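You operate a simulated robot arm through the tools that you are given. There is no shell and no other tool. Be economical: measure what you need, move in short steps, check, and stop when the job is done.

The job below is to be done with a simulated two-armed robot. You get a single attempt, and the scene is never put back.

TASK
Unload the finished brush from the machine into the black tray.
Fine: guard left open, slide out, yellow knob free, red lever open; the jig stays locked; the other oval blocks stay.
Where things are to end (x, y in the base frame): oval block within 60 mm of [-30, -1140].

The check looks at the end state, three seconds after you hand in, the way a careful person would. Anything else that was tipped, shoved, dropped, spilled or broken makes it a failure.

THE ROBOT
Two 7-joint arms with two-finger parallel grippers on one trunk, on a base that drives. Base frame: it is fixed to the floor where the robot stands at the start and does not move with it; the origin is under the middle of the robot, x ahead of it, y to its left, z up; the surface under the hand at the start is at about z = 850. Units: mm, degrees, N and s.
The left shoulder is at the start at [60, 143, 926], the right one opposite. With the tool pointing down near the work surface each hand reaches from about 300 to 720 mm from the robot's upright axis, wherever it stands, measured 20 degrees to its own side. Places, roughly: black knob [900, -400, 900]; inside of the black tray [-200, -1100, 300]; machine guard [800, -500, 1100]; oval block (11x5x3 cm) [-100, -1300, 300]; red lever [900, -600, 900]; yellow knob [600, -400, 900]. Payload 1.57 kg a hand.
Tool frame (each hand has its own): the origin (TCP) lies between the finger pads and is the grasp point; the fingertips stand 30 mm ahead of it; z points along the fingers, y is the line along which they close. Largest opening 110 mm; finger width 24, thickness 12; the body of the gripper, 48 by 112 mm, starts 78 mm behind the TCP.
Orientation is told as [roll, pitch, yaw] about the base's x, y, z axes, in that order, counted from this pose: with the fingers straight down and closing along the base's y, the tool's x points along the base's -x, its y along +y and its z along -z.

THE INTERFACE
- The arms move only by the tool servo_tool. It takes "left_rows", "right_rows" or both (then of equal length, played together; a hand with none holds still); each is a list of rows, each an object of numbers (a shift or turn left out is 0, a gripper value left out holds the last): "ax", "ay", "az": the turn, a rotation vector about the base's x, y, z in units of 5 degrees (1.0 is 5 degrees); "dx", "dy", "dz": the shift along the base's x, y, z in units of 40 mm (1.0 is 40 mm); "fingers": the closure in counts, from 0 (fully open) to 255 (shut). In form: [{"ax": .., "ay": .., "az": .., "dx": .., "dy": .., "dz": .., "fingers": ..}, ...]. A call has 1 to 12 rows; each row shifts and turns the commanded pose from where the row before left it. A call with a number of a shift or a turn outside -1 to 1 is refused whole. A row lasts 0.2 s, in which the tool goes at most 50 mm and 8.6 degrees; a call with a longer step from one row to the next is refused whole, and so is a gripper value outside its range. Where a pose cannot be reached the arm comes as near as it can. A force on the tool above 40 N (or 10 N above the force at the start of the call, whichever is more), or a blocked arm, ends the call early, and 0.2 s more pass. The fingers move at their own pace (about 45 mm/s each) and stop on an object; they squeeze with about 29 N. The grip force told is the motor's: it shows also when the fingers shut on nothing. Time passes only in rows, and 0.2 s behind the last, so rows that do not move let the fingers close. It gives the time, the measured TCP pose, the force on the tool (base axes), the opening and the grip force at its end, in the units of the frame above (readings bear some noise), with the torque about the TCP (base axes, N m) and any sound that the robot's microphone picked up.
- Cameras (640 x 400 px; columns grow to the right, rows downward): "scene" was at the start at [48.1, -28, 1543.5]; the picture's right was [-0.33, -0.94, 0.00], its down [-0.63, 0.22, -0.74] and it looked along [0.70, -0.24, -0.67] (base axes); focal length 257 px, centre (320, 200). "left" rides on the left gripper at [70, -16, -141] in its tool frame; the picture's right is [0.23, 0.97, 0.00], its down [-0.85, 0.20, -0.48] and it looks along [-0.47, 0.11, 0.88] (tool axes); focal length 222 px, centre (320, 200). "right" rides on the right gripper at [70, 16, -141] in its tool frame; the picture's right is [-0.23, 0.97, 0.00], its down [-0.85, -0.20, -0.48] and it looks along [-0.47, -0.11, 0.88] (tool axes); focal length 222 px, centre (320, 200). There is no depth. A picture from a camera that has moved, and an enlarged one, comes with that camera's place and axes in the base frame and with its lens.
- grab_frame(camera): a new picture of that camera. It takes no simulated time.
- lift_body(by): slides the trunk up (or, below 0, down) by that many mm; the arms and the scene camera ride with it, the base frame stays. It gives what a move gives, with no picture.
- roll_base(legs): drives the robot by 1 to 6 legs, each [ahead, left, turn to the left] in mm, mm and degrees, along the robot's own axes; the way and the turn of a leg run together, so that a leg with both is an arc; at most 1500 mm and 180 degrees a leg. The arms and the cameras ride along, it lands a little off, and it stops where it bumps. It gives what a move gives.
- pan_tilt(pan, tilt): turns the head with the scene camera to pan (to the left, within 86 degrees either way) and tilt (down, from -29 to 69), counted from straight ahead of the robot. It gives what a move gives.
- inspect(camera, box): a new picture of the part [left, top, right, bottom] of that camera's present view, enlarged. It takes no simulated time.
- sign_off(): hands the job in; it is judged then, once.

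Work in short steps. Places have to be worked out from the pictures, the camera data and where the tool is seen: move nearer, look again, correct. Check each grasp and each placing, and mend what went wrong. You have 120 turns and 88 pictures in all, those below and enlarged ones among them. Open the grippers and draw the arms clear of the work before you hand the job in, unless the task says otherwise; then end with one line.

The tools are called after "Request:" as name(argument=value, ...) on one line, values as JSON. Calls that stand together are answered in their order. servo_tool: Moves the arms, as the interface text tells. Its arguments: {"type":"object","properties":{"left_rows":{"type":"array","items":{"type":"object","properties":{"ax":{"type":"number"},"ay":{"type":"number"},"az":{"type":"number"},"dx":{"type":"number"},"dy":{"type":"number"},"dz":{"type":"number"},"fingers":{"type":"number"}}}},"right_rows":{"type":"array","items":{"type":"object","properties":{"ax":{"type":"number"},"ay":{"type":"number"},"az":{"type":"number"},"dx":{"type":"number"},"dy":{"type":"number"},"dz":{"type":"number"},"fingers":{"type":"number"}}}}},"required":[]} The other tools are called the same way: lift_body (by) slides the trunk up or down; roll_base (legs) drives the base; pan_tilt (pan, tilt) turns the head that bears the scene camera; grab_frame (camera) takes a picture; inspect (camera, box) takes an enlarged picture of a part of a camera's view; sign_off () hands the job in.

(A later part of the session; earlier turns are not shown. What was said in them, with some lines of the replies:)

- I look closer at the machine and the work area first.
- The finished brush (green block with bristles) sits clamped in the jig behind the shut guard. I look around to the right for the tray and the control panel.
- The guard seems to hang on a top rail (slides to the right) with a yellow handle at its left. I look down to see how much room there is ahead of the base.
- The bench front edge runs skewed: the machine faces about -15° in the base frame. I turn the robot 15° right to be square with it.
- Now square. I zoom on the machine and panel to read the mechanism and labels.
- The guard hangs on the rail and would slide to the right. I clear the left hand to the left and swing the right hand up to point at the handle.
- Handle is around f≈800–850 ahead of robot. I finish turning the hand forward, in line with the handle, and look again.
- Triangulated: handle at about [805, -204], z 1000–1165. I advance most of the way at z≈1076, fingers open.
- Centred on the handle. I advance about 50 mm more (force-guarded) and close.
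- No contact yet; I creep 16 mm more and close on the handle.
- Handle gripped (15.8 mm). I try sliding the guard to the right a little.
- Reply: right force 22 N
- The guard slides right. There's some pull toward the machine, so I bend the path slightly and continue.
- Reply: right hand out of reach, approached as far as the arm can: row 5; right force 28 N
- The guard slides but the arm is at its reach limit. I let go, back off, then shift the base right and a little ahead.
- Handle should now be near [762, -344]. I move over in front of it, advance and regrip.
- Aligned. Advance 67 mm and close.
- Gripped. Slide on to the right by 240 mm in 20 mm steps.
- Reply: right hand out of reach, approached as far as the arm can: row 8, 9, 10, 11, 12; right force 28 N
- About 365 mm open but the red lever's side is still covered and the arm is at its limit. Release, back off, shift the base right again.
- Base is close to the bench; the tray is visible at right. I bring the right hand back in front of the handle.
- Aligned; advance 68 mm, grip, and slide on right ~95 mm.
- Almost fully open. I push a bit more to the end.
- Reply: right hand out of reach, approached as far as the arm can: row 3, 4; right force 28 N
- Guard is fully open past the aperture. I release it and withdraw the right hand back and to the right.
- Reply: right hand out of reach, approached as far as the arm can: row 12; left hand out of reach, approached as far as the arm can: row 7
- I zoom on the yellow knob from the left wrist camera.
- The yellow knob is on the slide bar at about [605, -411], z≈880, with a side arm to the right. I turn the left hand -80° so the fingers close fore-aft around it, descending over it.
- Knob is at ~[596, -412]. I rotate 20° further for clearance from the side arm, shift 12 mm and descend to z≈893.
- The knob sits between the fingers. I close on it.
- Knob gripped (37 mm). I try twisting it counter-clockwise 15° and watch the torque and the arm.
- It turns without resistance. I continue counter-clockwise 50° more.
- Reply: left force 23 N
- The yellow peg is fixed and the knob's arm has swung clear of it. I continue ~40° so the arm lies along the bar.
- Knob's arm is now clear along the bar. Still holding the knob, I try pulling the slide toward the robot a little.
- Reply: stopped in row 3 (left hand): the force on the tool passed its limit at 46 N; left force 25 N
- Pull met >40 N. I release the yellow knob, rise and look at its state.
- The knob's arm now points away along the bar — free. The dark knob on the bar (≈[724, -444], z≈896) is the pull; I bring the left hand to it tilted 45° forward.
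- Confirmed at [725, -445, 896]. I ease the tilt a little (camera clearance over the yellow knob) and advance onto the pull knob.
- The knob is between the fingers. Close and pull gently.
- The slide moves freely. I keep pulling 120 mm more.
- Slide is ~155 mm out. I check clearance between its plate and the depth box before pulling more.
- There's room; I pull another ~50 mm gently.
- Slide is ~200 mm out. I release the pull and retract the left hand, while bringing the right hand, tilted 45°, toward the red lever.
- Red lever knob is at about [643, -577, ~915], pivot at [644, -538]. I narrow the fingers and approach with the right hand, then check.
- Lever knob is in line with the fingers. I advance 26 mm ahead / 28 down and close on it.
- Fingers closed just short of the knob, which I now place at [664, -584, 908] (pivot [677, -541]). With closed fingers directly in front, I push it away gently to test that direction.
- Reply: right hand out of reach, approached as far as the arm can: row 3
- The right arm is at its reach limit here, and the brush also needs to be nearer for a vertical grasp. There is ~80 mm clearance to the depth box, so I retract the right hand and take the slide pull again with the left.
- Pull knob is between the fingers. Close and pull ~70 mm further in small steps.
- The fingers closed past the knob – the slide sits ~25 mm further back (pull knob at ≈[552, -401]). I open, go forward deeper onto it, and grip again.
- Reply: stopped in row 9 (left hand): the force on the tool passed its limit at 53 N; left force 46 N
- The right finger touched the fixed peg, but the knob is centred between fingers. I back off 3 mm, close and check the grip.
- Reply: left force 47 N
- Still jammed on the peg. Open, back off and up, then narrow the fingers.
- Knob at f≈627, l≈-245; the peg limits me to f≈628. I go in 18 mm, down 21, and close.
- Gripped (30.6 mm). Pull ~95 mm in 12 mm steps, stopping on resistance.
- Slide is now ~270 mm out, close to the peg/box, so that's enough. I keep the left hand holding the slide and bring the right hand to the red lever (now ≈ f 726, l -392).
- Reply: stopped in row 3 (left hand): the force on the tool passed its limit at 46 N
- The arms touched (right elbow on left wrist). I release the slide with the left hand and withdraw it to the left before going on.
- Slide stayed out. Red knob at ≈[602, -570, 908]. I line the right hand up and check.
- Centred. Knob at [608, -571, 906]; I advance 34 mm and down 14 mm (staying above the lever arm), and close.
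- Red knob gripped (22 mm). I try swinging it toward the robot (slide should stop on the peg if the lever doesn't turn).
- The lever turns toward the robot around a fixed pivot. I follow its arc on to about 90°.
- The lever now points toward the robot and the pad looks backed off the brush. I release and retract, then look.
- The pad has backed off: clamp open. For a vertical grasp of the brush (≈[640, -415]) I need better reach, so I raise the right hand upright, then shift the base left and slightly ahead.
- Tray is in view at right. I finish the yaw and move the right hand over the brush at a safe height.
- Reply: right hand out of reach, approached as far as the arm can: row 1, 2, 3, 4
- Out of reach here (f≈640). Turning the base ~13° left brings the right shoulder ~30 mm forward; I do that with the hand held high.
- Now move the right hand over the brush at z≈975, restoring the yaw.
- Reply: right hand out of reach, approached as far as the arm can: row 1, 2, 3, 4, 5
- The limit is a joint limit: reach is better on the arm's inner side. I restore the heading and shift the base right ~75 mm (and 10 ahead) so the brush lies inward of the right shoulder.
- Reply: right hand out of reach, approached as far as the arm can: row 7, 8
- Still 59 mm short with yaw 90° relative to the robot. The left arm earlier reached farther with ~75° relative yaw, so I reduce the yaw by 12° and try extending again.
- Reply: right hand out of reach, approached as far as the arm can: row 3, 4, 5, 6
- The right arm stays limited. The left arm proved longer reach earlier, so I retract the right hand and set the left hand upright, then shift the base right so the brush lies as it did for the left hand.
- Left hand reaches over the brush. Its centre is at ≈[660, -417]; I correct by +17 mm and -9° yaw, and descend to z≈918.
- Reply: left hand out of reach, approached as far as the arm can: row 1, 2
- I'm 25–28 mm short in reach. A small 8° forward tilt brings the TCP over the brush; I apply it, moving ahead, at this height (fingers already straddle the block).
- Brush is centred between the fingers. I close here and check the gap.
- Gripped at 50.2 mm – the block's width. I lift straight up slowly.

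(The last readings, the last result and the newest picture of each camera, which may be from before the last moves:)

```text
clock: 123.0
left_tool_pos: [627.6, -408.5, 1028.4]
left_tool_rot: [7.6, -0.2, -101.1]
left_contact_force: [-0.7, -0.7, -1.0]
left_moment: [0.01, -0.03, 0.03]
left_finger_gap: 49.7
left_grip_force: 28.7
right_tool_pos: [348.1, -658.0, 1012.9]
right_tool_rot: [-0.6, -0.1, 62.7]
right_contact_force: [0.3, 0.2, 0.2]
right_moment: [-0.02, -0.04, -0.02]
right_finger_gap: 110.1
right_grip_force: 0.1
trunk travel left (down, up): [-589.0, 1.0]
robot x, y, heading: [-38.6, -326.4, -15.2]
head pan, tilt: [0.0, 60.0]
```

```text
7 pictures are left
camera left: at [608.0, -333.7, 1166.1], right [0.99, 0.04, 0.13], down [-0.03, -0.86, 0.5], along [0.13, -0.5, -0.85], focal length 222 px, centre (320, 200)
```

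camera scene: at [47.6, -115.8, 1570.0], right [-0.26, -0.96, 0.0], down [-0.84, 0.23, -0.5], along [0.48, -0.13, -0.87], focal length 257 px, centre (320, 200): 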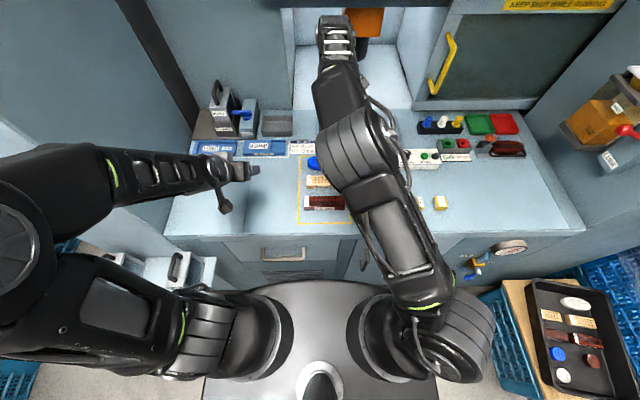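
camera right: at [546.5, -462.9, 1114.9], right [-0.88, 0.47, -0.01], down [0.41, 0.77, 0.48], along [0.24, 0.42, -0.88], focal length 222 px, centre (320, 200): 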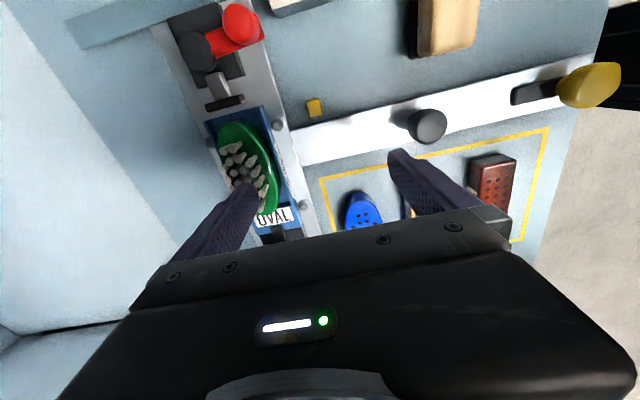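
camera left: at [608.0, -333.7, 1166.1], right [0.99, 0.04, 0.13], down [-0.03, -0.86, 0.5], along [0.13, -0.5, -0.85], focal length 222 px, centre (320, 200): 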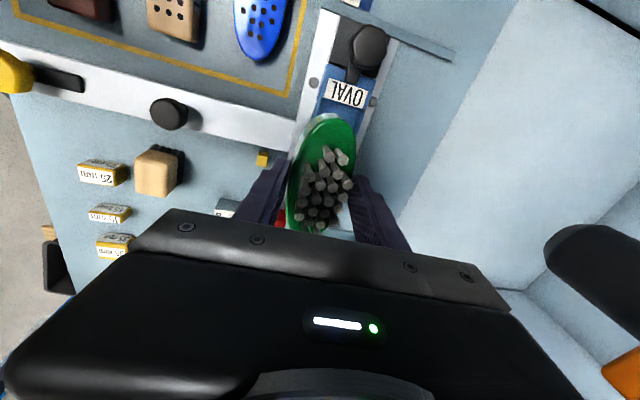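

Brush is lifted cleanly. I now retract the left hand toward the body, turning it 60° for the tray's orientation, before driving away.

Request:
servo_tool(left_rows=[{"az": 1, "dx": -0.5, "dy": 0.135}, {"az": 1, "dx": -0.5, "dy": 0.135}, {"az": 1, "dx": -0.5, "dy": 0.135}, {"az": 1, "dx": -0.5, "dy": 0.135}, {"az": 1, "dx": -0.5, "dy": 0.135}, {"az": 1, "dx": -0.5, "dy": 0.135}, {"az": 1, "dx": -0.5, "dy": 0.135}, {"az": 1, "dx": -0.5, "dy": 0.135}, {"az": 1, "dx": -0.5, "dy": 0.135}, {"az": 1, "dx": -0.5, "dy": 0.135}, {"az": 1, "dx": -0.5, "dy": 0.135}, {"az": 1, "dx": -0.5, "dy": 0.135}])

Request:
roll_base(legs=[[-215, 0, 0]])

Request:
roll_base(legs=[[0, 0, -75]])

```text
clock: 125.6
left_tool_pos: [389.3, -343.9, 1026.6]
left_tool_rot: [7.5, -0.2, -41.1]
left_contact_force: [0.1, 0.0, -2.0]
left_moment: [-0.03, 0.03, 0.02]
left_finger_gap: 49.9
left_grip_force: 28.7
right_tool_pos: [347.8, -657.7, 1013.5]
right_tool_rot: [-0.5, -0.2, 62.7]
right_contact_force: [0.1, 0.4, 0.7]
right_moment: [-0.03, 0.01, -0.04]
right_finger_gap: 110.0
right_grip_force: 0.1
trunk travel left (down, up): [-589.0, 1.0]
robot x, y, heading: [-37.8, -323.8, -15.2]
head pan, tilt: [0.0, 60.0]
```

```text
clock: 127.2
left_tool_pos: [186.6, -290.9, 1026.8]
left_tool_rot: [7.6, -0.2, -41.6]
left_contact_force: [-1.7, -0.3, -1.0]
left_moment: [-0.01, -0.01, 0.02]
left_finger_gap: 49.7
left_grip_force: 29.2
right_tool_pos: [142.4, -603.3, 1012.8]
right_tool_rot: [-0.7, -0.1, 62.3]
right_contact_force: [-0.1, -0.3, -0.1]
right_moment: [-0.02, -0.04, 0.02]
right_finger_gap: 110.2
right_grip_force: 0.2
trunk travel left (down, up): [-589.0, 1.0]
robot x, y, heading: [-238.0, -271.3, -15.5]
head pan, tilt: [0.0, 60.0]
```

```text
clock: 130.9
left_tool_pos: [-149.7, -687.9, 1025.5]
left_tool_rot: [7.6, -0.4, -117.0]
left_contact_force: [0.2, -0.7, 0.1]
left_moment: [0.03, -0.03, 0.02]
left_finger_gap: 49.7
left_grip_force: 29.1
right_tool_pos: [-466.2, -722.9, 1011.7]
right_tool_rot: [-0.6, -0.2, -12.9]
right_contact_force: [0.1, -0.9, 0.0]
right_moment: [0.02, 0.01, -0.01]
right_finger_gap: 110.0
right_grip_force: 0.1
trunk travel left (down, up): [-589.0, 1.0]
robot x, y, heading: [-240.8, -266.6, -91.1]
head pan, tilt: [0.0, 60.0]
```

Turned to face the tray side. I pan the head left and take a scene picture to locate the tray precisely.

Request:
pan_tilt(pan=12, tilt=52)

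Request:
grab_frame(camera="scene")

```text
clock: 131.6
left_tool_pos: [-149.8, -686.2, 1026.7]
left_tool_rot: [7.6, -0.2, -116.8]
left_contact_force: [0.2, -1.1, -0.3]
left_moment: [0.02, 0.0, 0.04]
left_finger_gap: 49.6
left_grip_force: 29.3
right_tool_pos: [-465.5, -723.8, 1013.3]
right_tool_rot: [-0.5, -0.1, -12.9]
right_contact_force: [0.0, 0.7, 0.0]
right_moment: [-0.02, -0.01, 0.01]
right_finger_gap: 109.9
right_grip_force: 0.1
trunk travel left (down, up): [-589.0, 1.0]
robot x, y, heading: [-237.1, -269.3, -91.0]
head pan, tilt: [12.0, 52.0]
```

```text
6 pictures are left
camera scene: at [-224.1, -313.7, 1593.8], right [-0.98, -0.19, 0.0], down [-0.15, 0.77, -0.62], along [0.12, -0.6, -0.79], focal length 257 px, centre (320, 200)
```

scene: 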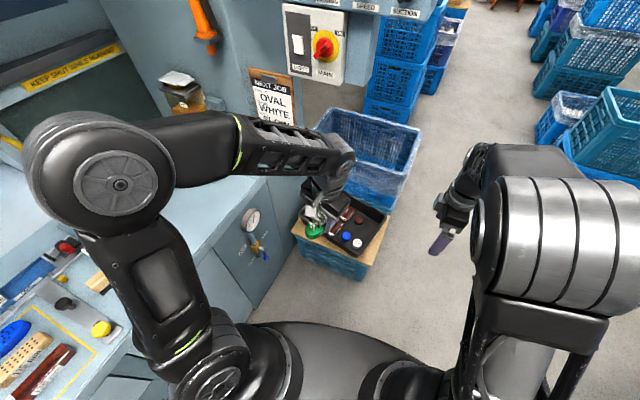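

The left elbow would hit the bench when lowering the trunk here. Better to place from the crate's open floor side (same arm pose as for the grasp): drive right, ahead past the crate, then turn to face it.

Request:
roll_base(legs=[[0, -800, 0], [700, 0, 0], [0, 0, 73]])

```text
clock: 135.3
left_tool_pos: [-845.1, -678.9, 1025.6]
left_tool_rot: [7.5, -0.3, -116.6]
left_contact_force: [0.2, -0.2, -0.8]
left_moment: [0.02, 0.05, -0.01]
left_finger_gap: 49.5
left_grip_force: 28.9
right_tool_pos: [-1161.2, -717.7, 1013.8]
right_tool_rot: [-0.6, 0.0, -12.7]
right_contact_force: [0.5, -0.7, 1.1]
right_moment: [-0.04, 0.07, -0.01]
right_finger_gap: 110.1
right_grip_force: 0.1
trunk travel left (down, up): [-589.0, 1.0]
robot x, y, heading: [-936.1, -260.4, -90.7]
head pan, tilt: [12.0, 52.0]
stopped in leg 1: the robot was blocked; the commanded pose is now the measured one
```

Blocked on the right at x≈-936. I look to the right to see what is there.

Request:
pan_tilt(pan=-60, tilt=50)

Request:
grab_frame(camera="scene")

```text
clock: 136.7
left_tool_pos: [-847.6, -677.3, 1027.0]
left_tool_rot: [7.5, -0.3, -116.7]
left_contact_force: [0.3, 0.2, -1.7]
left_moment: [-0.01, 0.0, 0.03]
left_finger_gap: 49.4
left_grip_force: 28.7
right_tool_pos: [-1162.9, -715.7, 1013.1]
right_tool_rot: [-0.6, -0.1, -12.8]
right_contact_force: [0.4, 0.3, -0.2]
right_moment: [0.0, 0.0, 0.01]
right_finger_gap: 109.8
right_grip_force: 0.1
trunk travel left (down, up): [-589.0, 1.0]
robot x, y, heading: [-934.5, -261.8, -90.1]
head pan, tilt: [-60.0, 50.0]
```

```text
5 pictures are left
camera scene: at [-1004.1, -269.1, 1596.5], right [-0.49, 0.87, 0.0], down [0.67, 0.38, -0.64], along [-0.56, -0.32, -0.77], focal length 257 px, centre (320, 200)
```

scene: 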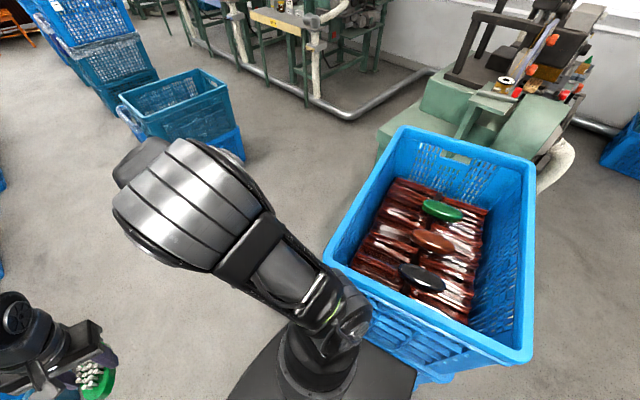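

I bumped a heavy blue box, which looks undisturbed. I step away left, drive ahead past it, shift right, and turn to face the tray crate.

Request:
roll_base(legs=[[0, 50, 0], [750, 0, 0], [0, -130, 0], [0, 0, 73]])

Request:
pan_tilt(pan=0, tilt=50)

Request:
grab_frame(camera="scene")

```text
clock: 145.3
left_tool_pos: [-591.7, -1022.4, 1026.0]
left_tool_rot: [7.4, -0.4, -42.6]
left_contact_force: [-0.2, -0.9, -1.3]
left_moment: [-0.02, 0.0, 0.01]
left_finger_gap: 49.5
left_grip_force: 29.2
right_tool_pos: [-641.7, -1335.4, 1011.9]
right_tool_rot: [-0.6, 0.0, 61.4]
right_contact_force: [-0.1, 0.3, -0.1]
right_moment: [0.0, 0.0, -0.02]
right_finger_gap: 110.0
right_grip_force: 0.0
trunk travel left (down, up): [-589.0, 1.0]
robot x, y, heading: [-1019.2, -993.4, -16.4]
head pan, tilt: [-60.0, 50.0]
```

```text
clock: 146.6
left_tool_pos: [-592.5, -1022.7, 1027.2]
left_tool_rot: [7.5, -0.4, -42.6]
left_contact_force: [-0.1, -0.7, -1.0]
left_moment: [0.01, -0.02, 0.0]
left_finger_gap: 49.0
left_grip_force: 28.8
right_tool_pos: [-642.2, -1335.6, 1013.9]
right_tool_rot: [-0.7, -0.1, 61.4]
right_contact_force: [0.8, 0.7, -0.6]
right_moment: [-0.01, 0.04, 0.01]
right_finger_gap: 110.0
right_grip_force: 0.0
trunk travel left (down, up): [-589.0, 1.0]
robot x, y, heading: [-1020.1, -992.3, -16.4]
head pan, tilt: [0.0, 50.0]
```

```text
4 pictures are left
camera scene: at [-973.7, -1007.3, 1596.5], right [-0.28, -0.96, 0.0], down [-0.73, 0.22, -0.64], along [0.62, -0.18, -0.77], focal length 257 px, centre (320, 200)
```

scene: 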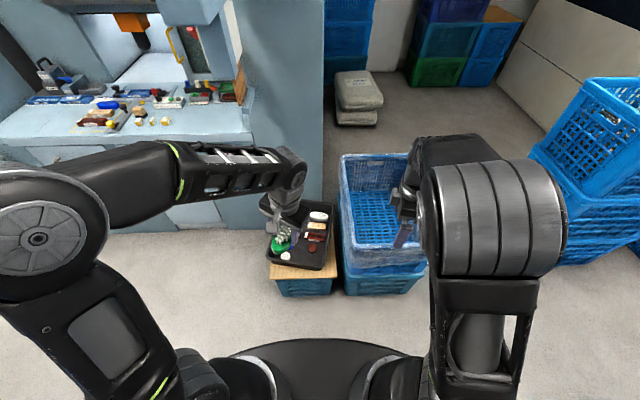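

Clear view: the empty slot is at the far-left of the tray next to the white oval (≈[-50, -1124]). I rotate the left hand for the slot and raise/retract the right hand away from the bin.

Request:
servo_tool(left_rows=[{"az": -1}, {"az": -1}, {"az": -1}, {"az": -1}, {"az": -1}, {"az": -1}, {"az": -1}, {"az": -1}, {"az": -1}, {"az": -1}, {"az": -1}, {"az": -1}], right_rows=[{"dz": 0.8}, {"dz": 0.8}, {"dx": -0.4, "dy": 0.1, "dz": 0.8}, {"dx": -0.4, "dy": 0.1, "dz": 0.8}, {"dx": -0.4, "dy": 0.1, "dz": 0.8}, {"dx": -0.4, "dy": 0.1, "dz": 0.6}, {"dx": -0.4, "dy": 0.1, "dz": 0.6}, {"dx": -0.4, "dy": 0.1}, {"dx": -0.4, "dy": 0.1}, {"dx": -0.4, "dy": 0.1}, {}, {}])

Request:
lift_body(by=-440)

Request:
roll_base(legs=[[0, 62, 0], [200, 0, 0]])

```text
clock: 149.2
left_tool_pos: [-591.2, -1021.6, 1026.6]
left_tool_rot: [7.7, -0.3, -102.6]
left_contact_force: [0.2, 0.1, -0.8]
left_moment: [0.02, -0.01, -0.05]
left_finger_gap: 49.1
left_grip_force: 29.1
right_tool_pos: [-746.7, -1311.4, 1188.8]
right_tool_rot: [-0.6, -0.1, 61.2]
right_contact_force: [0.0, -0.2, 0.4]
right_moment: [-0.01, -0.01, 0.01]
right_finger_gap: 110.2
right_grip_force: 0.0
right hand out of reach, approached as far as the arm can: row 6, 7, 10
trunk travel left (down, up): [-589.0, 1.0]
robot x, y, heading: [-1021.9, -990.8, -16.4]
head pan, tilt: [0.0, 50.0]
```

```text
refused: -440 is not a number from -400 to 400
```

```text
clock: 151.3
left_tool_pos: [-385.1, -1021.1, 1025.0]
left_tool_rot: [7.6, -0.3, -102.5]
left_contact_force: [0.9, -0.5, -0.7]
left_moment: [0.02, 0.02, -0.02]
left_finger_gap: 49.5
left_grip_force: 29.2
right_tool_pos: [-538.8, -1309.7, 1187.1]
right_tool_rot: [-0.6, -0.2, 61.4]
right_contact_force: [0.0, 0.5, -1.0]
right_moment: [0.01, 0.06, -0.01]
right_finger_gap: 110.0
right_grip_force: 0.0
trunk travel left (down, up): [-589.0, 1.0]
robot x, y, heading: [-814.0, -995.1, -16.5]
head pan, tilt: [0.0, 50.0]
```

Lower the trunk in two parts, then take a look from the left camera over the tray.

Request:
lift_body(by=-400)

Request:
servo_tool(left_rows=[{"az": -0.7, "dx": 0.9, "dy": -0.26}, {"dx": 0.9, "dy": -0.26}, {"dx": 0.9, "dy": -0.26}, {"dx": 0.9, "dy": -0.26}, {"dx": 0.9, "dy": -0.26}])

Request:
grab_frame(camera="left")

```text
clock: 155.2
left_tool_pos: [-386.3, -1020.6, 627.1]
left_tool_rot: [7.4, -0.3, -102.6]
left_contact_force: [-0.6, 0.0, -1.2]
left_moment: [0.03, 0.0, 0.0]
left_finger_gap: 49.0
left_grip_force: 28.6
right_tool_pos: [-540.3, -1310.3, 787.9]
right_tool_rot: [-0.6, -0.1, 61.4]
right_contact_force: [0.5, 0.8, 0.5]
right_moment: [0.03, -0.01, 0.0]
right_finger_gap: 110.3
right_grip_force: 0.0
trunk travel left (down, up): [-189.0, 401.0]
robot x, y, heading: [-810.8, -993.6, -16.3]
head pan, tilt: [0.0, 50.0]
```

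```text
clock: 156.4
left_tool_pos: [-208.3, -1074.5, 629.3]
left_tool_rot: [7.5, -0.4, -106.1]
left_contact_force: [0.2, 0.0, -1.0]
left_moment: [0.01, -0.01, 0.01]
left_finger_gap: 49.2
left_grip_force: 29.3
right_tool_pos: [-540.4, -1309.1, 788.3]
right_tool_rot: [-0.6, -0.1, 61.4]
right_contact_force: [-0.7, -0.6, 1.0]
right_moment: [0.0, -0.04, 0.02]
right_finger_gap: 110.0
right_grip_force: 0.0
trunk travel left (down, up): [-189.0, 401.0]
robot x, y, heading: [-812.5, -991.4, -16.3]
head pan, tilt: [0.0, 50.0]
```

```text
3 pictures are left
camera left: at [-220.0, -997.0, 766.0], right [0.99, -0.05, 0.13], down [-0.11, -0.86, 0.5], along [0.08, -0.51, -0.85], focal length 222 px, centre (320, 200)
```

left: 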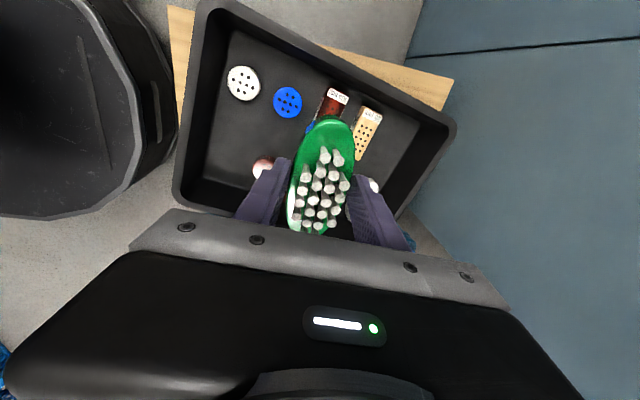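

Tray is clearly seen: empty slot centre ≈[-43, -1130], between tan block, far wall and white oval. I roll 58 mm ahead (still clear of the crate) and extend over the slot.

Request:
roll_base(legs=[[58, 0, 0]])

```text
clock: 157.3
left_tool_pos: [-152.5, -1089.1, 627.6]
left_tool_rot: [7.4, -0.3, -106.0]
left_contact_force: [0.3, 0.1, -1.5]
left_moment: [0.0, 0.0, 0.02]
left_finger_gap: 49.1
left_grip_force: 29.2
right_tool_pos: [-483.4, -1326.6, 787.5]
right_tool_rot: [-0.6, -0.1, 61.5]
right_contact_force: [1.6, -0.1, -0.7]
right_moment: [-0.02, 0.01, -0.03]
right_finger_gap: 110.3
right_grip_force: 0.0
trunk travel left (down, up): [-189.0, 401.0]
robot x, y, heading: [-756.7, -1009.7, -16.2]
head pan, tilt: [0.0, 50.0]
```

Request:
servo_tool(left_rows=[{"az": -0.4, "dz": -0.6}, {"az": -0.4, "dz": -0.6}, {"dx": 0.55, "dy": -0.205, "dz": -0.6}, {"dx": 0.55, "dy": -0.205, "dz": -0.4}, {"dx": 0.55, "dy": -0.205}, {"dx": 0.55, "dy": -0.205}, {"dx": 0.55, "dy": -0.205}])

```text
clock: 158.9
left_tool_pos: [-43.5, -1131.2, 539.6]
left_tool_rot: [7.5, -0.3, -110.0]
left_contact_force: [-0.5, -0.3, 0.2]
left_moment: [-0.03, -0.04, 0.01]
left_finger_gap: 49.1
left_grip_force: 28.7
right_tool_pos: [-484.5, -1325.7, 787.7]
right_tool_rot: [-0.6, 0.0, 61.4]
right_contact_force: [0.8, 0.2, -0.6]
right_moment: [0.0, -0.01, 0.0]
right_finger_gap: 110.1
right_grip_force: 0.0
trunk travel left (down, up): [-189.0, 401.0]
robot x, y, heading: [-755.4, -1006.8, -16.3]
head pan, tilt: [0.0, 50.0]
```

Reached without trouble. I check the slot beneath with the left camera.

Request:
grab_frame(camera="left")

```text
2 pictures are left
camera left: at [-50.0, -1053.1, 677.8], right [0.99, -0.12, 0.13], down [-0.16, -0.85, 0.5], along [0.05, -0.52, -0.85], focal length 222 px, centre (320, 200)
```

left: 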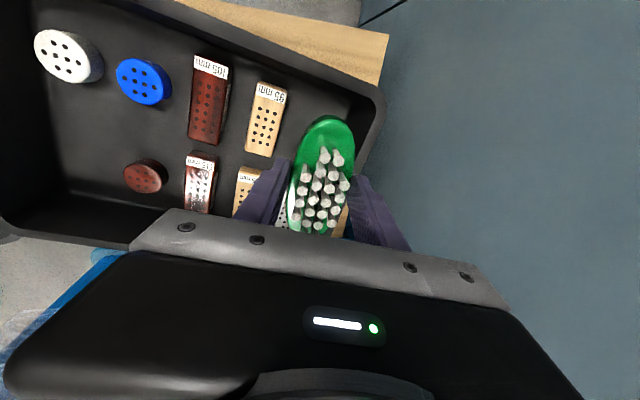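

Landing spot is a little close to the tan block; I shift to ≈[-36, -1142] and descend part-way.

Request:
servo_tool(left_rows=[{"dx": 0.19, "dy": -0.27, "dz": -0.4}, {"dz": -0.6}, {"dz": -0.6}, {"dz": -0.5}, {"dz": -0.3}])

```text
clock: 160.1
left_tool_pos: [-38.8, -1139.7, 444.2]
left_tool_rot: [7.6, -0.3, -110.1]
left_contact_force: [-0.2, 0.2, -0.7]
left_moment: [0.06, -0.04, 0.02]
left_finger_gap: 49.0
left_grip_force: 28.9
right_tool_pos: [-483.3, -1326.0, 787.6]
right_tool_rot: [-0.6, -0.1, 61.5]
right_contact_force: [0.0, -0.4, 0.2]
right_moment: [0.0, -0.01, 0.0]
right_finger_gap: 109.9
right_grip_force: 0.0
trunk travel left (down, up): [-189.0, 401.0]
robot x, y, heading: [-752.0, -1007.5, -16.3]
head pan, tilt: [0.0, 50.0]
```

Use one picture here to verify clearance before the final descent.

Request:
grab_frame(camera="left")

```text
1 pictures are left
camera left: at [-44.8, -1061.9, 582.3], right [0.99, -0.12, 0.13], down [-0.16, -0.85, 0.5], along [0.05, -0.52, -0.85], focal length 222 px, centre (320, 200)
```

left: 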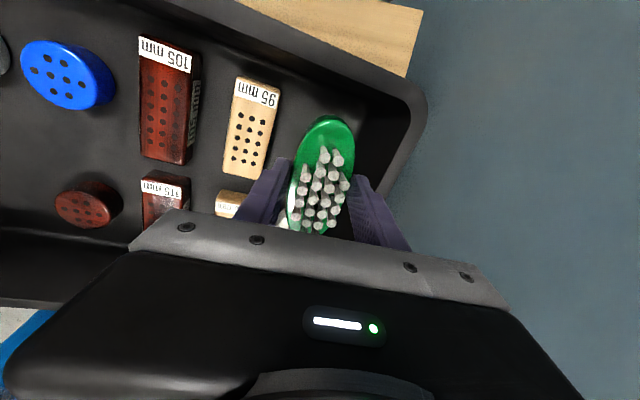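

Clearances look fine; I shift 4 mm away from the white oval and descend in small steps.

Request:
servo_tool(left_rows=[{"dx": 0.04, "dy": 0.09, "dz": -0.15}, {"dz": -0.15}, {"dz": -0.1}, {"dz": -0.1}])

Request:
servo_tool(left_rows=[{"dz": -0.08}, {"dz": -0.08}])

```text
clock: 161.1
left_tool_pos: [-36.7, -1135.1, 425.4]
left_tool_rot: [7.7, -0.3, -110.1]
left_contact_force: [-0.6, -0.4, -0.8]
left_moment: [-0.02, 0.0, -0.01]
left_finger_gap: 49.1
left_grip_force: 28.9
left hand out of reach, approached as far as the arm can: row 1
right_tool_pos: [-484.0, -1325.7, 787.8]
right_tool_rot: [-0.7, -0.1, 61.5]
right_contact_force: [-1.0, -0.1, -0.6]
right_moment: [0.02, -0.01, 0.02]
right_finger_gap: 109.8
right_grip_force: 0.2
trunk travel left (down, up): [-189.0, 401.0]
robot x, y, heading: [-753.9, -1008.7, -16.2]
head pan, tilt: [0.0, 50.0]
```

```text
clock: 161.7
left_tool_pos: [-38.2, -1133.7, 420.4]
left_tool_rot: [7.6, -0.3, -110.0]
left_contact_force: [0.0, 0.3, -1.1]
left_moment: [-0.01, -0.01, 0.01]
left_finger_gap: 48.9
left_grip_force: 28.8
left hand out of reach, approached as far as the arm can: row 2
right_tool_pos: [-484.0, -1326.5, 788.7]
right_tool_rot: [-0.6, -0.2, 61.5]
right_contact_force: [0.0, -0.2, 0.4]
right_moment: [0.01, 0.04, -0.05]
right_finger_gap: 110.1
right_grip_force: 0.1
trunk travel left (down, up): [-189.0, 401.0]
robot x, y, heading: [-758.9, -1009.1, -16.2]
head pan, tilt: [0.0, 50.0]
```

Near the reach limit for going lower, so I use the trunk to descend further in small steps.

Request:
lift_body(by=-6)

Request:
lift_body(by=-4)

```text
clock: 162.3
left_tool_pos: [-38.5, -1133.8, 412.8]
left_tool_rot: [7.4, -0.3, -110.0]
left_contact_force: [0.3, 0.8, -1.2]
left_moment: [-0.01, 0.03, 0.02]
left_finger_gap: 49.0
left_grip_force: 28.8
right_tool_pos: [-483.7, -1325.3, 781.5]
right_tool_rot: [-0.6, -0.1, 61.5]
right_contact_force: [0.1, 0.2, 0.3]
right_moment: [0.0, 0.05, -0.01]
right_finger_gap: 109.8
right_grip_force: 0.0
trunk travel left (down, up): [-183.0, 407.0]
robot x, y, heading: [-751.8, -1007.0, -16.4]
head pan, tilt: [0.0, 50.0]
```

```text
clock: 162.8
left_tool_pos: [-38.0, -1133.3, 409.4]
left_tool_rot: [7.4, -0.3, -109.9]
left_contact_force: [-0.1, 0.2, -1.2]
left_moment: [0.0, 0.0, 0.0]
left_finger_gap: 49.2
left_grip_force: 29.1
right_tool_pos: [-483.8, -1326.5, 778.5]
right_tool_rot: [-0.5, 0.0, 61.5]
right_contact_force: [-0.7, 0.0, 0.6]
right_moment: [0.04, 0.02, 0.01]
right_finger_gap: 110.2
right_grip_force: 0.0
trunk travel left (down, up): [-179.0, 411.0]
robot x, y, heading: [-756.1, -1006.9, -16.0]
head pan, tilt: [0.0, 50.0]
```

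No contact yet; continue down in small steps.

Request:
lift_body(by=-4)

Request:
lift_body(by=-4)

Request:
lift_body(by=-3)

```text
clock: 163.3
left_tool_pos: [-38.7, -1134.0, 405.2]
left_tool_rot: [7.5, -0.3, -110.0]
left_contact_force: [-0.1, 0.3, -1.0]
left_moment: [0.03, 0.0, 0.01]
left_finger_gap: 49.1
left_grip_force: 29.4
right_tool_pos: [-483.2, -1325.4, 774.0]
right_tool_rot: [-0.6, -0.1, 61.5]
right_contact_force: [-0.9, -0.6, -0.9]
right_moment: [-0.03, 0.01, 0.01]
right_finger_gap: 109.9
right_grip_force: 0.1
trunk travel left (down, up): [-175.0, 415.0]
robot x, y, heading: [-753.8, -1006.2, -16.2]
head pan, tilt: [0.0, 50.0]
```

```text
clock: 163.9
left_tool_pos: [-39.1, -1133.3, 400.5]
left_tool_rot: [7.5, -0.3, -110.0]
left_contact_force: [0.1, 0.3, -1.1]
left_moment: [0.02, -0.02, -0.04]
left_finger_gap: 49.3
left_grip_force: 29.0
right_tool_pos: [-483.5, -1326.6, 770.1]
right_tool_rot: [-0.6, 0.0, 61.5]
right_contact_force: [0.0, -0.5, -1.2]
right_moment: [0.03, 0.01, -0.02]
right_finger_gap: 109.9
right_grip_force: 0.0
trunk travel left (down, up): [-171.0, 419.0]
robot x, y, heading: [-756.4, -1005.3, -16.4]
head pan, tilt: [0.0, 50.0]
```

```text
clock: 164.4
left_tool_pos: [-38.2, -1134.4, 397.3]
left_tool_rot: [7.5, -0.4, -110.0]
left_contact_force: [0.1, 1.3, -0.4]
left_moment: [0.02, -0.01, 0.01]
left_finger_gap: 48.9
left_grip_force: 28.9
right_tool_pos: [-483.8, -1326.0, 767.1]
right_tool_rot: [-0.6, -0.1, 61.4]
right_contact_force: [-0.8, -0.1, -0.7]
right_moment: [-0.01, 0.01, 0.03]
right_finger_gap: 109.8
right_grip_force: 0.1
trunk travel left (down, up): [-168.0, 422.0]
robot x, y, heading: [-753.3, -1004.6, -16.5]
head pan, tilt: [0.0, 50.0]
```

Request:
lift_body(by=-3)

Request:
lift_body(by=-3)

Request:
lift_body(by=-3)

```text
clock: 164.9
left_tool_pos: [-39.6, -1132.4, 395.5]
left_tool_rot: [7.5, -0.3, -110.0]
left_contact_force: [0.0, 0.7, -0.2]
left_moment: [0.03, 0.03, 0.01]
left_finger_gap: 49.2
left_grip_force: 29.1
right_tool_pos: [-482.9, -1325.7, 763.8]
right_tool_rot: [-0.7, -0.1, 61.5]
right_contact_force: [0.0, 0.4, -1.3]
right_moment: [0.02, -0.02, 0.0]
right_finger_gap: 109.9
right_grip_force: 0.1
trunk travel left (down, up): [-165.0, 425.0]
robot x, y, heading: [-755.1, -1003.5, -16.2]
head pan, tilt: [0.0, 50.0]
```

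```text
clock: 165.4
left_tool_pos: [-39.1, -1134.4, 393.1]
left_tool_rot: [7.4, -0.2, -109.9]
left_contact_force: [-0.5, 1.0, -0.4]
left_moment: [0.03, 0.01, -0.01]
left_finger_gap: 49.0
left_grip_force: 28.9
right_tool_pos: [-483.6, -1325.6, 761.2]
right_tool_rot: [-0.6, -0.1, 61.5]
right_contact_force: [0.8, -0.3, -1.0]
right_moment: [-0.01, -0.01, -0.02]
right_finger_gap: 109.9
right_grip_force: 0.1
trunk travel left (down, up): [-162.0, 428.0]
robot x, y, heading: [-753.7, -1004.4, -16.4]
head pan, tilt: [0.0, 50.0]
```

```text
clock: 166.0
left_tool_pos: [-37.9, -1133.3, 389.0]
left_tool_rot: [7.5, -0.2, -109.9]
left_contact_force: [-0.4, 0.6, -0.1]
left_moment: [0.01, 0.01, 0.02]
left_finger_gap: 49.0
left_grip_force: 29.1
right_tool_pos: [-484.1, -1326.2, 758.5]
right_tool_rot: [-0.7, -0.1, 61.5]
right_contact_force: [0.4, 0.4, 0.5]
right_moment: [0.01, -0.01, 0.02]
right_finger_gap: 110.1
right_grip_force: 0.1
trunk travel left (down, up): [-159.0, 431.0]
robot x, y, heading: [-757.0, -1003.9, -16.4]
head pan, tilt: [0.0, 50.0]
```

The supported weight signal (force z from -1.1 to ~-0.3) suggests one end touches and levels. Continue in 3 mm steps until real contact.

Request:
lift_body(by=-3)

Request:
lift_body(by=-3)

```text
clock: 166.5
left_tool_pos: [-39.9, -1133.1, 386.5]
left_tool_rot: [7.5, -0.3, -110.0]
left_contact_force: [0.0, -0.5, -1.4]
left_moment: [0.05, 0.01, -0.01]
left_finger_gap: 49.1
left_grip_force: 28.9
right_tool_pos: [-483.3, -1325.3, 754.2]
right_tool_rot: [-0.6, -0.1, 61.5]
right_contact_force: [-0.2, 0.7, 0.2]
right_moment: [0.02, 0.0, -0.04]
right_finger_gap: 109.9
right_grip_force: 0.0
trunk travel left (down, up): [-156.0, 434.0]
robot x, y, heading: [-752.9, -1009.0, -15.9]
head pan, tilt: [0.0, 50.0]
```

```text
clock: 167.0
left_tool_pos: [-39.9, -1133.0, 384.0]
left_tool_rot: [7.5, -0.2, -109.9]
left_contact_force: [-0.1, 0.8, -0.6]
left_moment: [-0.03, 0.01, 0.01]
left_finger_gap: 49.1
left_grip_force: 29.6
right_tool_pos: [-484.1, -1326.6, 751.6]
right_tool_rot: [-0.7, -0.1, 61.5]
right_contact_force: [0.1, 0.2, -0.3]
right_moment: [0.0, 0.0, 0.04]
right_finger_gap: 109.9
right_grip_force: 0.2
trunk travel left (down, up): [-153.0, 437.0]
robot x, y, heading: [-752.3, -1004.2, -16.4]
head pan, tilt: [0.0, 50.0]
```

Still free. Continue down.

Request:
lift_body(by=-5)

Request:
lift_body(by=-5)

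Request:
lift_body(by=-4)

```text
clock: 167.5
left_tool_pos: [-39.5, -1133.4, 379.3]
left_tool_rot: [7.6, -0.4, -109.9]
left_contact_force: [-2.8, 0.7, 9.2]
left_moment: [0.01, 0.31, -0.01]
left_finger_gap: 49.2
left_grip_force: 29.2
right_tool_pos: [-484.0, -1325.7, 748.2]
right_tool_rot: [-0.5, -0.1, 61.5]
right_contact_force: [0.4, 0.9, 0.5]
right_moment: [-0.01, 0.02, 0.01]
right_finger_gap: 110.2
right_grip_force: 0.1
trunk travel left (down, up): [-148.0, 442.0]
robot x, y, heading: [-756.0, -1005.0, -16.2]
head pan, tilt: [0.0, 50.0]
```

```text
clock: 168.1
left_tool_pos: [-38.3, -1133.3, 376.2]
left_tool_rot: [8.0, -0.3, -110.0]
left_contact_force: [6.0, -2.5, 20.3]
left_moment: [0.03, 0.14, 0.01]
left_finger_gap: 50.1
left_grip_force: 28.9
right_tool_pos: [-484.1, -1324.9, 741.7]
right_tool_rot: [-0.6, 0.0, 61.5]
right_contact_force: [-0.4, 0.3, 0.1]
right_moment: [0.02, 0.03, 0.0]
right_finger_gap: 110.0
right_grip_force: 0.0
trunk travel left (down, up): [-143.0, 447.0]
robot x, y, heading: [-753.2, -1008.6, -16.4]
head pan, tilt: [0.0, 50.0]
```

```text
clock: 168.6
left_tool_pos: [-38.0, -1134.2, 373.1]
left_tool_rot: [8.1, -0.3, -109.9]
left_contact_force: [8.1, -4.9, 27.2]
left_moment: [-0.21, -0.09, 0.06]
left_finger_gap: 50.7
left_grip_force: 29.2
right_tool_pos: [-485.7, -1325.1, 738.5]
right_tool_rot: [-0.6, -0.1, 61.4]
right_contact_force: [-0.9, 0.1, 0.5]
right_moment: [-0.01, 0.02, 0.03]
right_finger_gap: 109.8
right_grip_force: 0.0
trunk travel left (down, up): [-139.0, 451.0]
robot x, y, heading: [-754.2, -1006.2, -16.1]
head pan, tilt: [0.0, 50.0]
```

Contact confirmed (27 N). I relieve a bit, open the fingers only slightly, and lift straight up.

Request:
lift_body(by=6)

Request:
servo_tool(left_rows=[{"fingers": 124}, {}, {}])

Request:
lift_body(by=40)

```text
clock: 169.2
left_tool_pos: [-40.8, -1132.2, 373.8]
left_tool_rot: [7.2, -0.3, -110.0]
left_contact_force: [0.5, -0.2, 9.1]
left_moment: [-0.18, 0.0, 0.04]
left_finger_gap: 50.1
left_grip_force: 28.9
right_tool_pos: [-483.1, -1325.1, 744.8]
right_tool_rot: [-0.6, -0.1, 61.5]
right_contact_force: [0.3, 0.7, 0.8]
right_moment: [0.02, 0.02, -0.01]
right_finger_gap: 110.1
right_grip_force: 0.1
trunk travel left (down, up): [-145.0, 445.0]
robot x, y, heading: [-756.1, -1008.4, -16.2]
head pan, tilt: [0.0, 50.0]
```

```text
clock: 170.0
left_tool_pos: [-40.0, -1133.7, 374.3]
left_tool_rot: [7.5, -0.4, -110.1]
left_contact_force: [0.3, 0.7, -0.2]
left_moment: [-0.03, 0.02, 0.07]
left_finger_gap: 56.3
left_grip_force: 0.1
right_tool_pos: [-484.9, -1326.2, 744.7]
right_tool_rot: [-0.6, -0.2, 61.4]
right_contact_force: [-0.3, 0.2, -0.3]
right_moment: [0.04, -0.02, -0.01]
right_finger_gap: 110.1
right_grip_force: 0.1
trunk travel left (down, up): [-145.0, 445.0]
robot x, y, heading: [-754.5, -1008.4, -16.5]
head pan, tilt: [0.0, 50.0]
```

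```text
clock: 170.8
left_tool_pos: [-39.4, -1134.2, 415.0]
left_tool_rot: [7.5, -0.3, -110.0]
left_contact_force: [0.3, 0.2, 0.2]
left_moment: [0.01, 0.02, -0.01]
left_finger_gap: 56.3
left_grip_force: 0.1
right_tool_pos: [-483.7, -1325.6, 784.2]
right_tool_rot: [-0.6, -0.2, 61.6]
right_contact_force: [-0.3, -0.6, 0.2]
right_moment: [-0.02, -0.02, -0.02]
right_finger_gap: 109.9
right_grip_force: 0.0
trunk travel left (down, up): [-185.0, 405.0]
robot x, y, heading: [-753.8, -1009.2, -16.2]
head pan, tilt: [0.0, 50.0]
```

Released and no load in the hand. Raise further and take the last picture to verify.

Request:
lift_body(by=130)

Request:
grab_frame(camera="left")

```text
clock: 172.4
left_tool_pos: [-39.5, -1134.4, 545.4]
left_tool_rot: [7.6, -0.3, -110.0]
left_contact_force: [-0.2, -0.3, 0.4]
left_moment: [-0.03, 0.01, 0.02]
left_finger_gap: 56.3
left_grip_force: 0.0
right_tool_pos: [-483.4, -1326.3, 914.7]
right_tool_rot: [-0.6, -0.1, 61.5]
right_contact_force: [-0.1, 0.6, -0.3]
right_moment: [-0.01, 0.02, 0.01]
right_finger_gap: 109.9
right_grip_force: 0.1
trunk travel left (down, up): [-315.0, 275.0]
robot x, y, heading: [-755.9, -1009.6, -16.0]
head pan, tilt: [0.0, 50.0]
```

```text
0 pictures are left
camera left: at [-45.7, -1056.2, 682.3], right [0.99, -0.12, 0.13], down [-0.16, -0.85, 0.5], along [0.05, -0.52, -0.85], focal length 222 px, centre (320, 200)
```

left: 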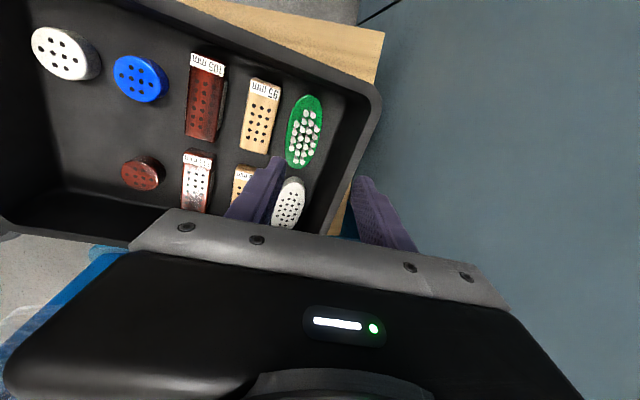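

The brush lies flat in the empty slot, bristles up, nothing else moved. I open the gripper, raise and draw the arm back, then hand in.

Request:
lift_body(by=180)

Request:
servo_tool(left_rows=[{"fingers": 0, "dx": -0.8, "dy": 0.23}, {"dx": -0.8, "dy": 0.23}, {"dx": -0.8, "dy": 0.23}, {"dx": -0.8, "dy": 0.23}, {"dx": -0.8, "dy": 0.23}, {"dx": -0.8, "dy": 0.23}, {"dx": -0.8, "dy": 0.23}, {}])

Request:
roll_base(legs=[[-120, 0, 0]])

Request:
sign_off()

```text
clock: 174.4
left_tool_pos: [-38.6, -1133.9, 724.5]
left_tool_rot: [7.5, -0.3, -110.1]
left_contact_force: [0.4, 0.3, -0.1]
left_moment: [0.0, 0.0, 0.02]
left_finger_gap: 56.6
left_grip_force: 0.0
right_tool_pos: [-485.0, -1326.2, 1094.3]
right_tool_rot: [-0.6, -0.1, 61.4]
right_contact_force: [-0.2, 0.3, 0.3]
right_moment: [0.0, -0.02, -0.01]
right_finger_gap: 110.0
right_grip_force: 0.0
trunk travel left (down, up): [-495.0, 95.0]
robot x, y, heading: [-755.3, -1009.4, -16.2]
head pan, tilt: [0.0, 50.0]
```

```text
clock: 176.2
left_tool_pos: [-60.6, -1161.5, 702.7]
left_tool_rot: [7.3, -0.1, -110.0]
left_contact_force: [0.0, 0.3, 0.3]
left_moment: [0.0, 0.01, -0.01]
left_finger_gap: 110.0
left_grip_force: 0.1
left hand out of reach, approached as far as the arm can: row 1, 2, 3, 4, 5, 6, 7
right_tool_pos: [-483.2, -1326.0, 1093.5]
right_tool_rot: [-0.6, -0.1, 61.5]
right_contact_force: [0.2, -0.4, 0.5]
right_moment: [0.01, 0.02, -0.02]
right_finger_gap: 110.1
right_grip_force: 0.1
trunk travel left (down, up): [-495.0, 95.0]
robot x, y, heading: [-754.1, -1012.9, -16.4]
head pan, tilt: [0.0, 50.0]
```

```text
clock: 177.4
left_tool_pos: [-174.2, -1128.2, 703.5]
left_tool_rot: [7.5, -0.2, -110.1]
left_contact_force: [-0.6, 0.2, 0.4]
left_moment: [-0.01, -0.03, 0.0]
left_finger_gap: 110.0
left_grip_force: 0.0
right_tool_pos: [-599.3, -1292.6, 1094.1]
right_tool_rot: [-0.6, -0.1, 61.3]
right_contact_force: [-0.3, 0.0, -0.4]
right_moment: [-0.02, -0.03, -0.01]
right_finger_gap: 109.8
right_grip_force: 0.1
trunk travel left (down, up): [-495.0, 95.0]
robot x, y, heading: [-866.4, -976.2, -16.3]
head pan, tilt: [0.0, 50.0]
```

```text
The job is handed in.
```

The finished brush is in the empty slot of the black tray, flat with bristles up, at about [-39, -1134] — roughly 11 mm from the target. The guard, slide, yellow knob and red lever are left open and the jig was not touched; the base bumped a heavy blue box of blocks at about x = -1500 on the way, which looked undisturbed in the picture afterwards.
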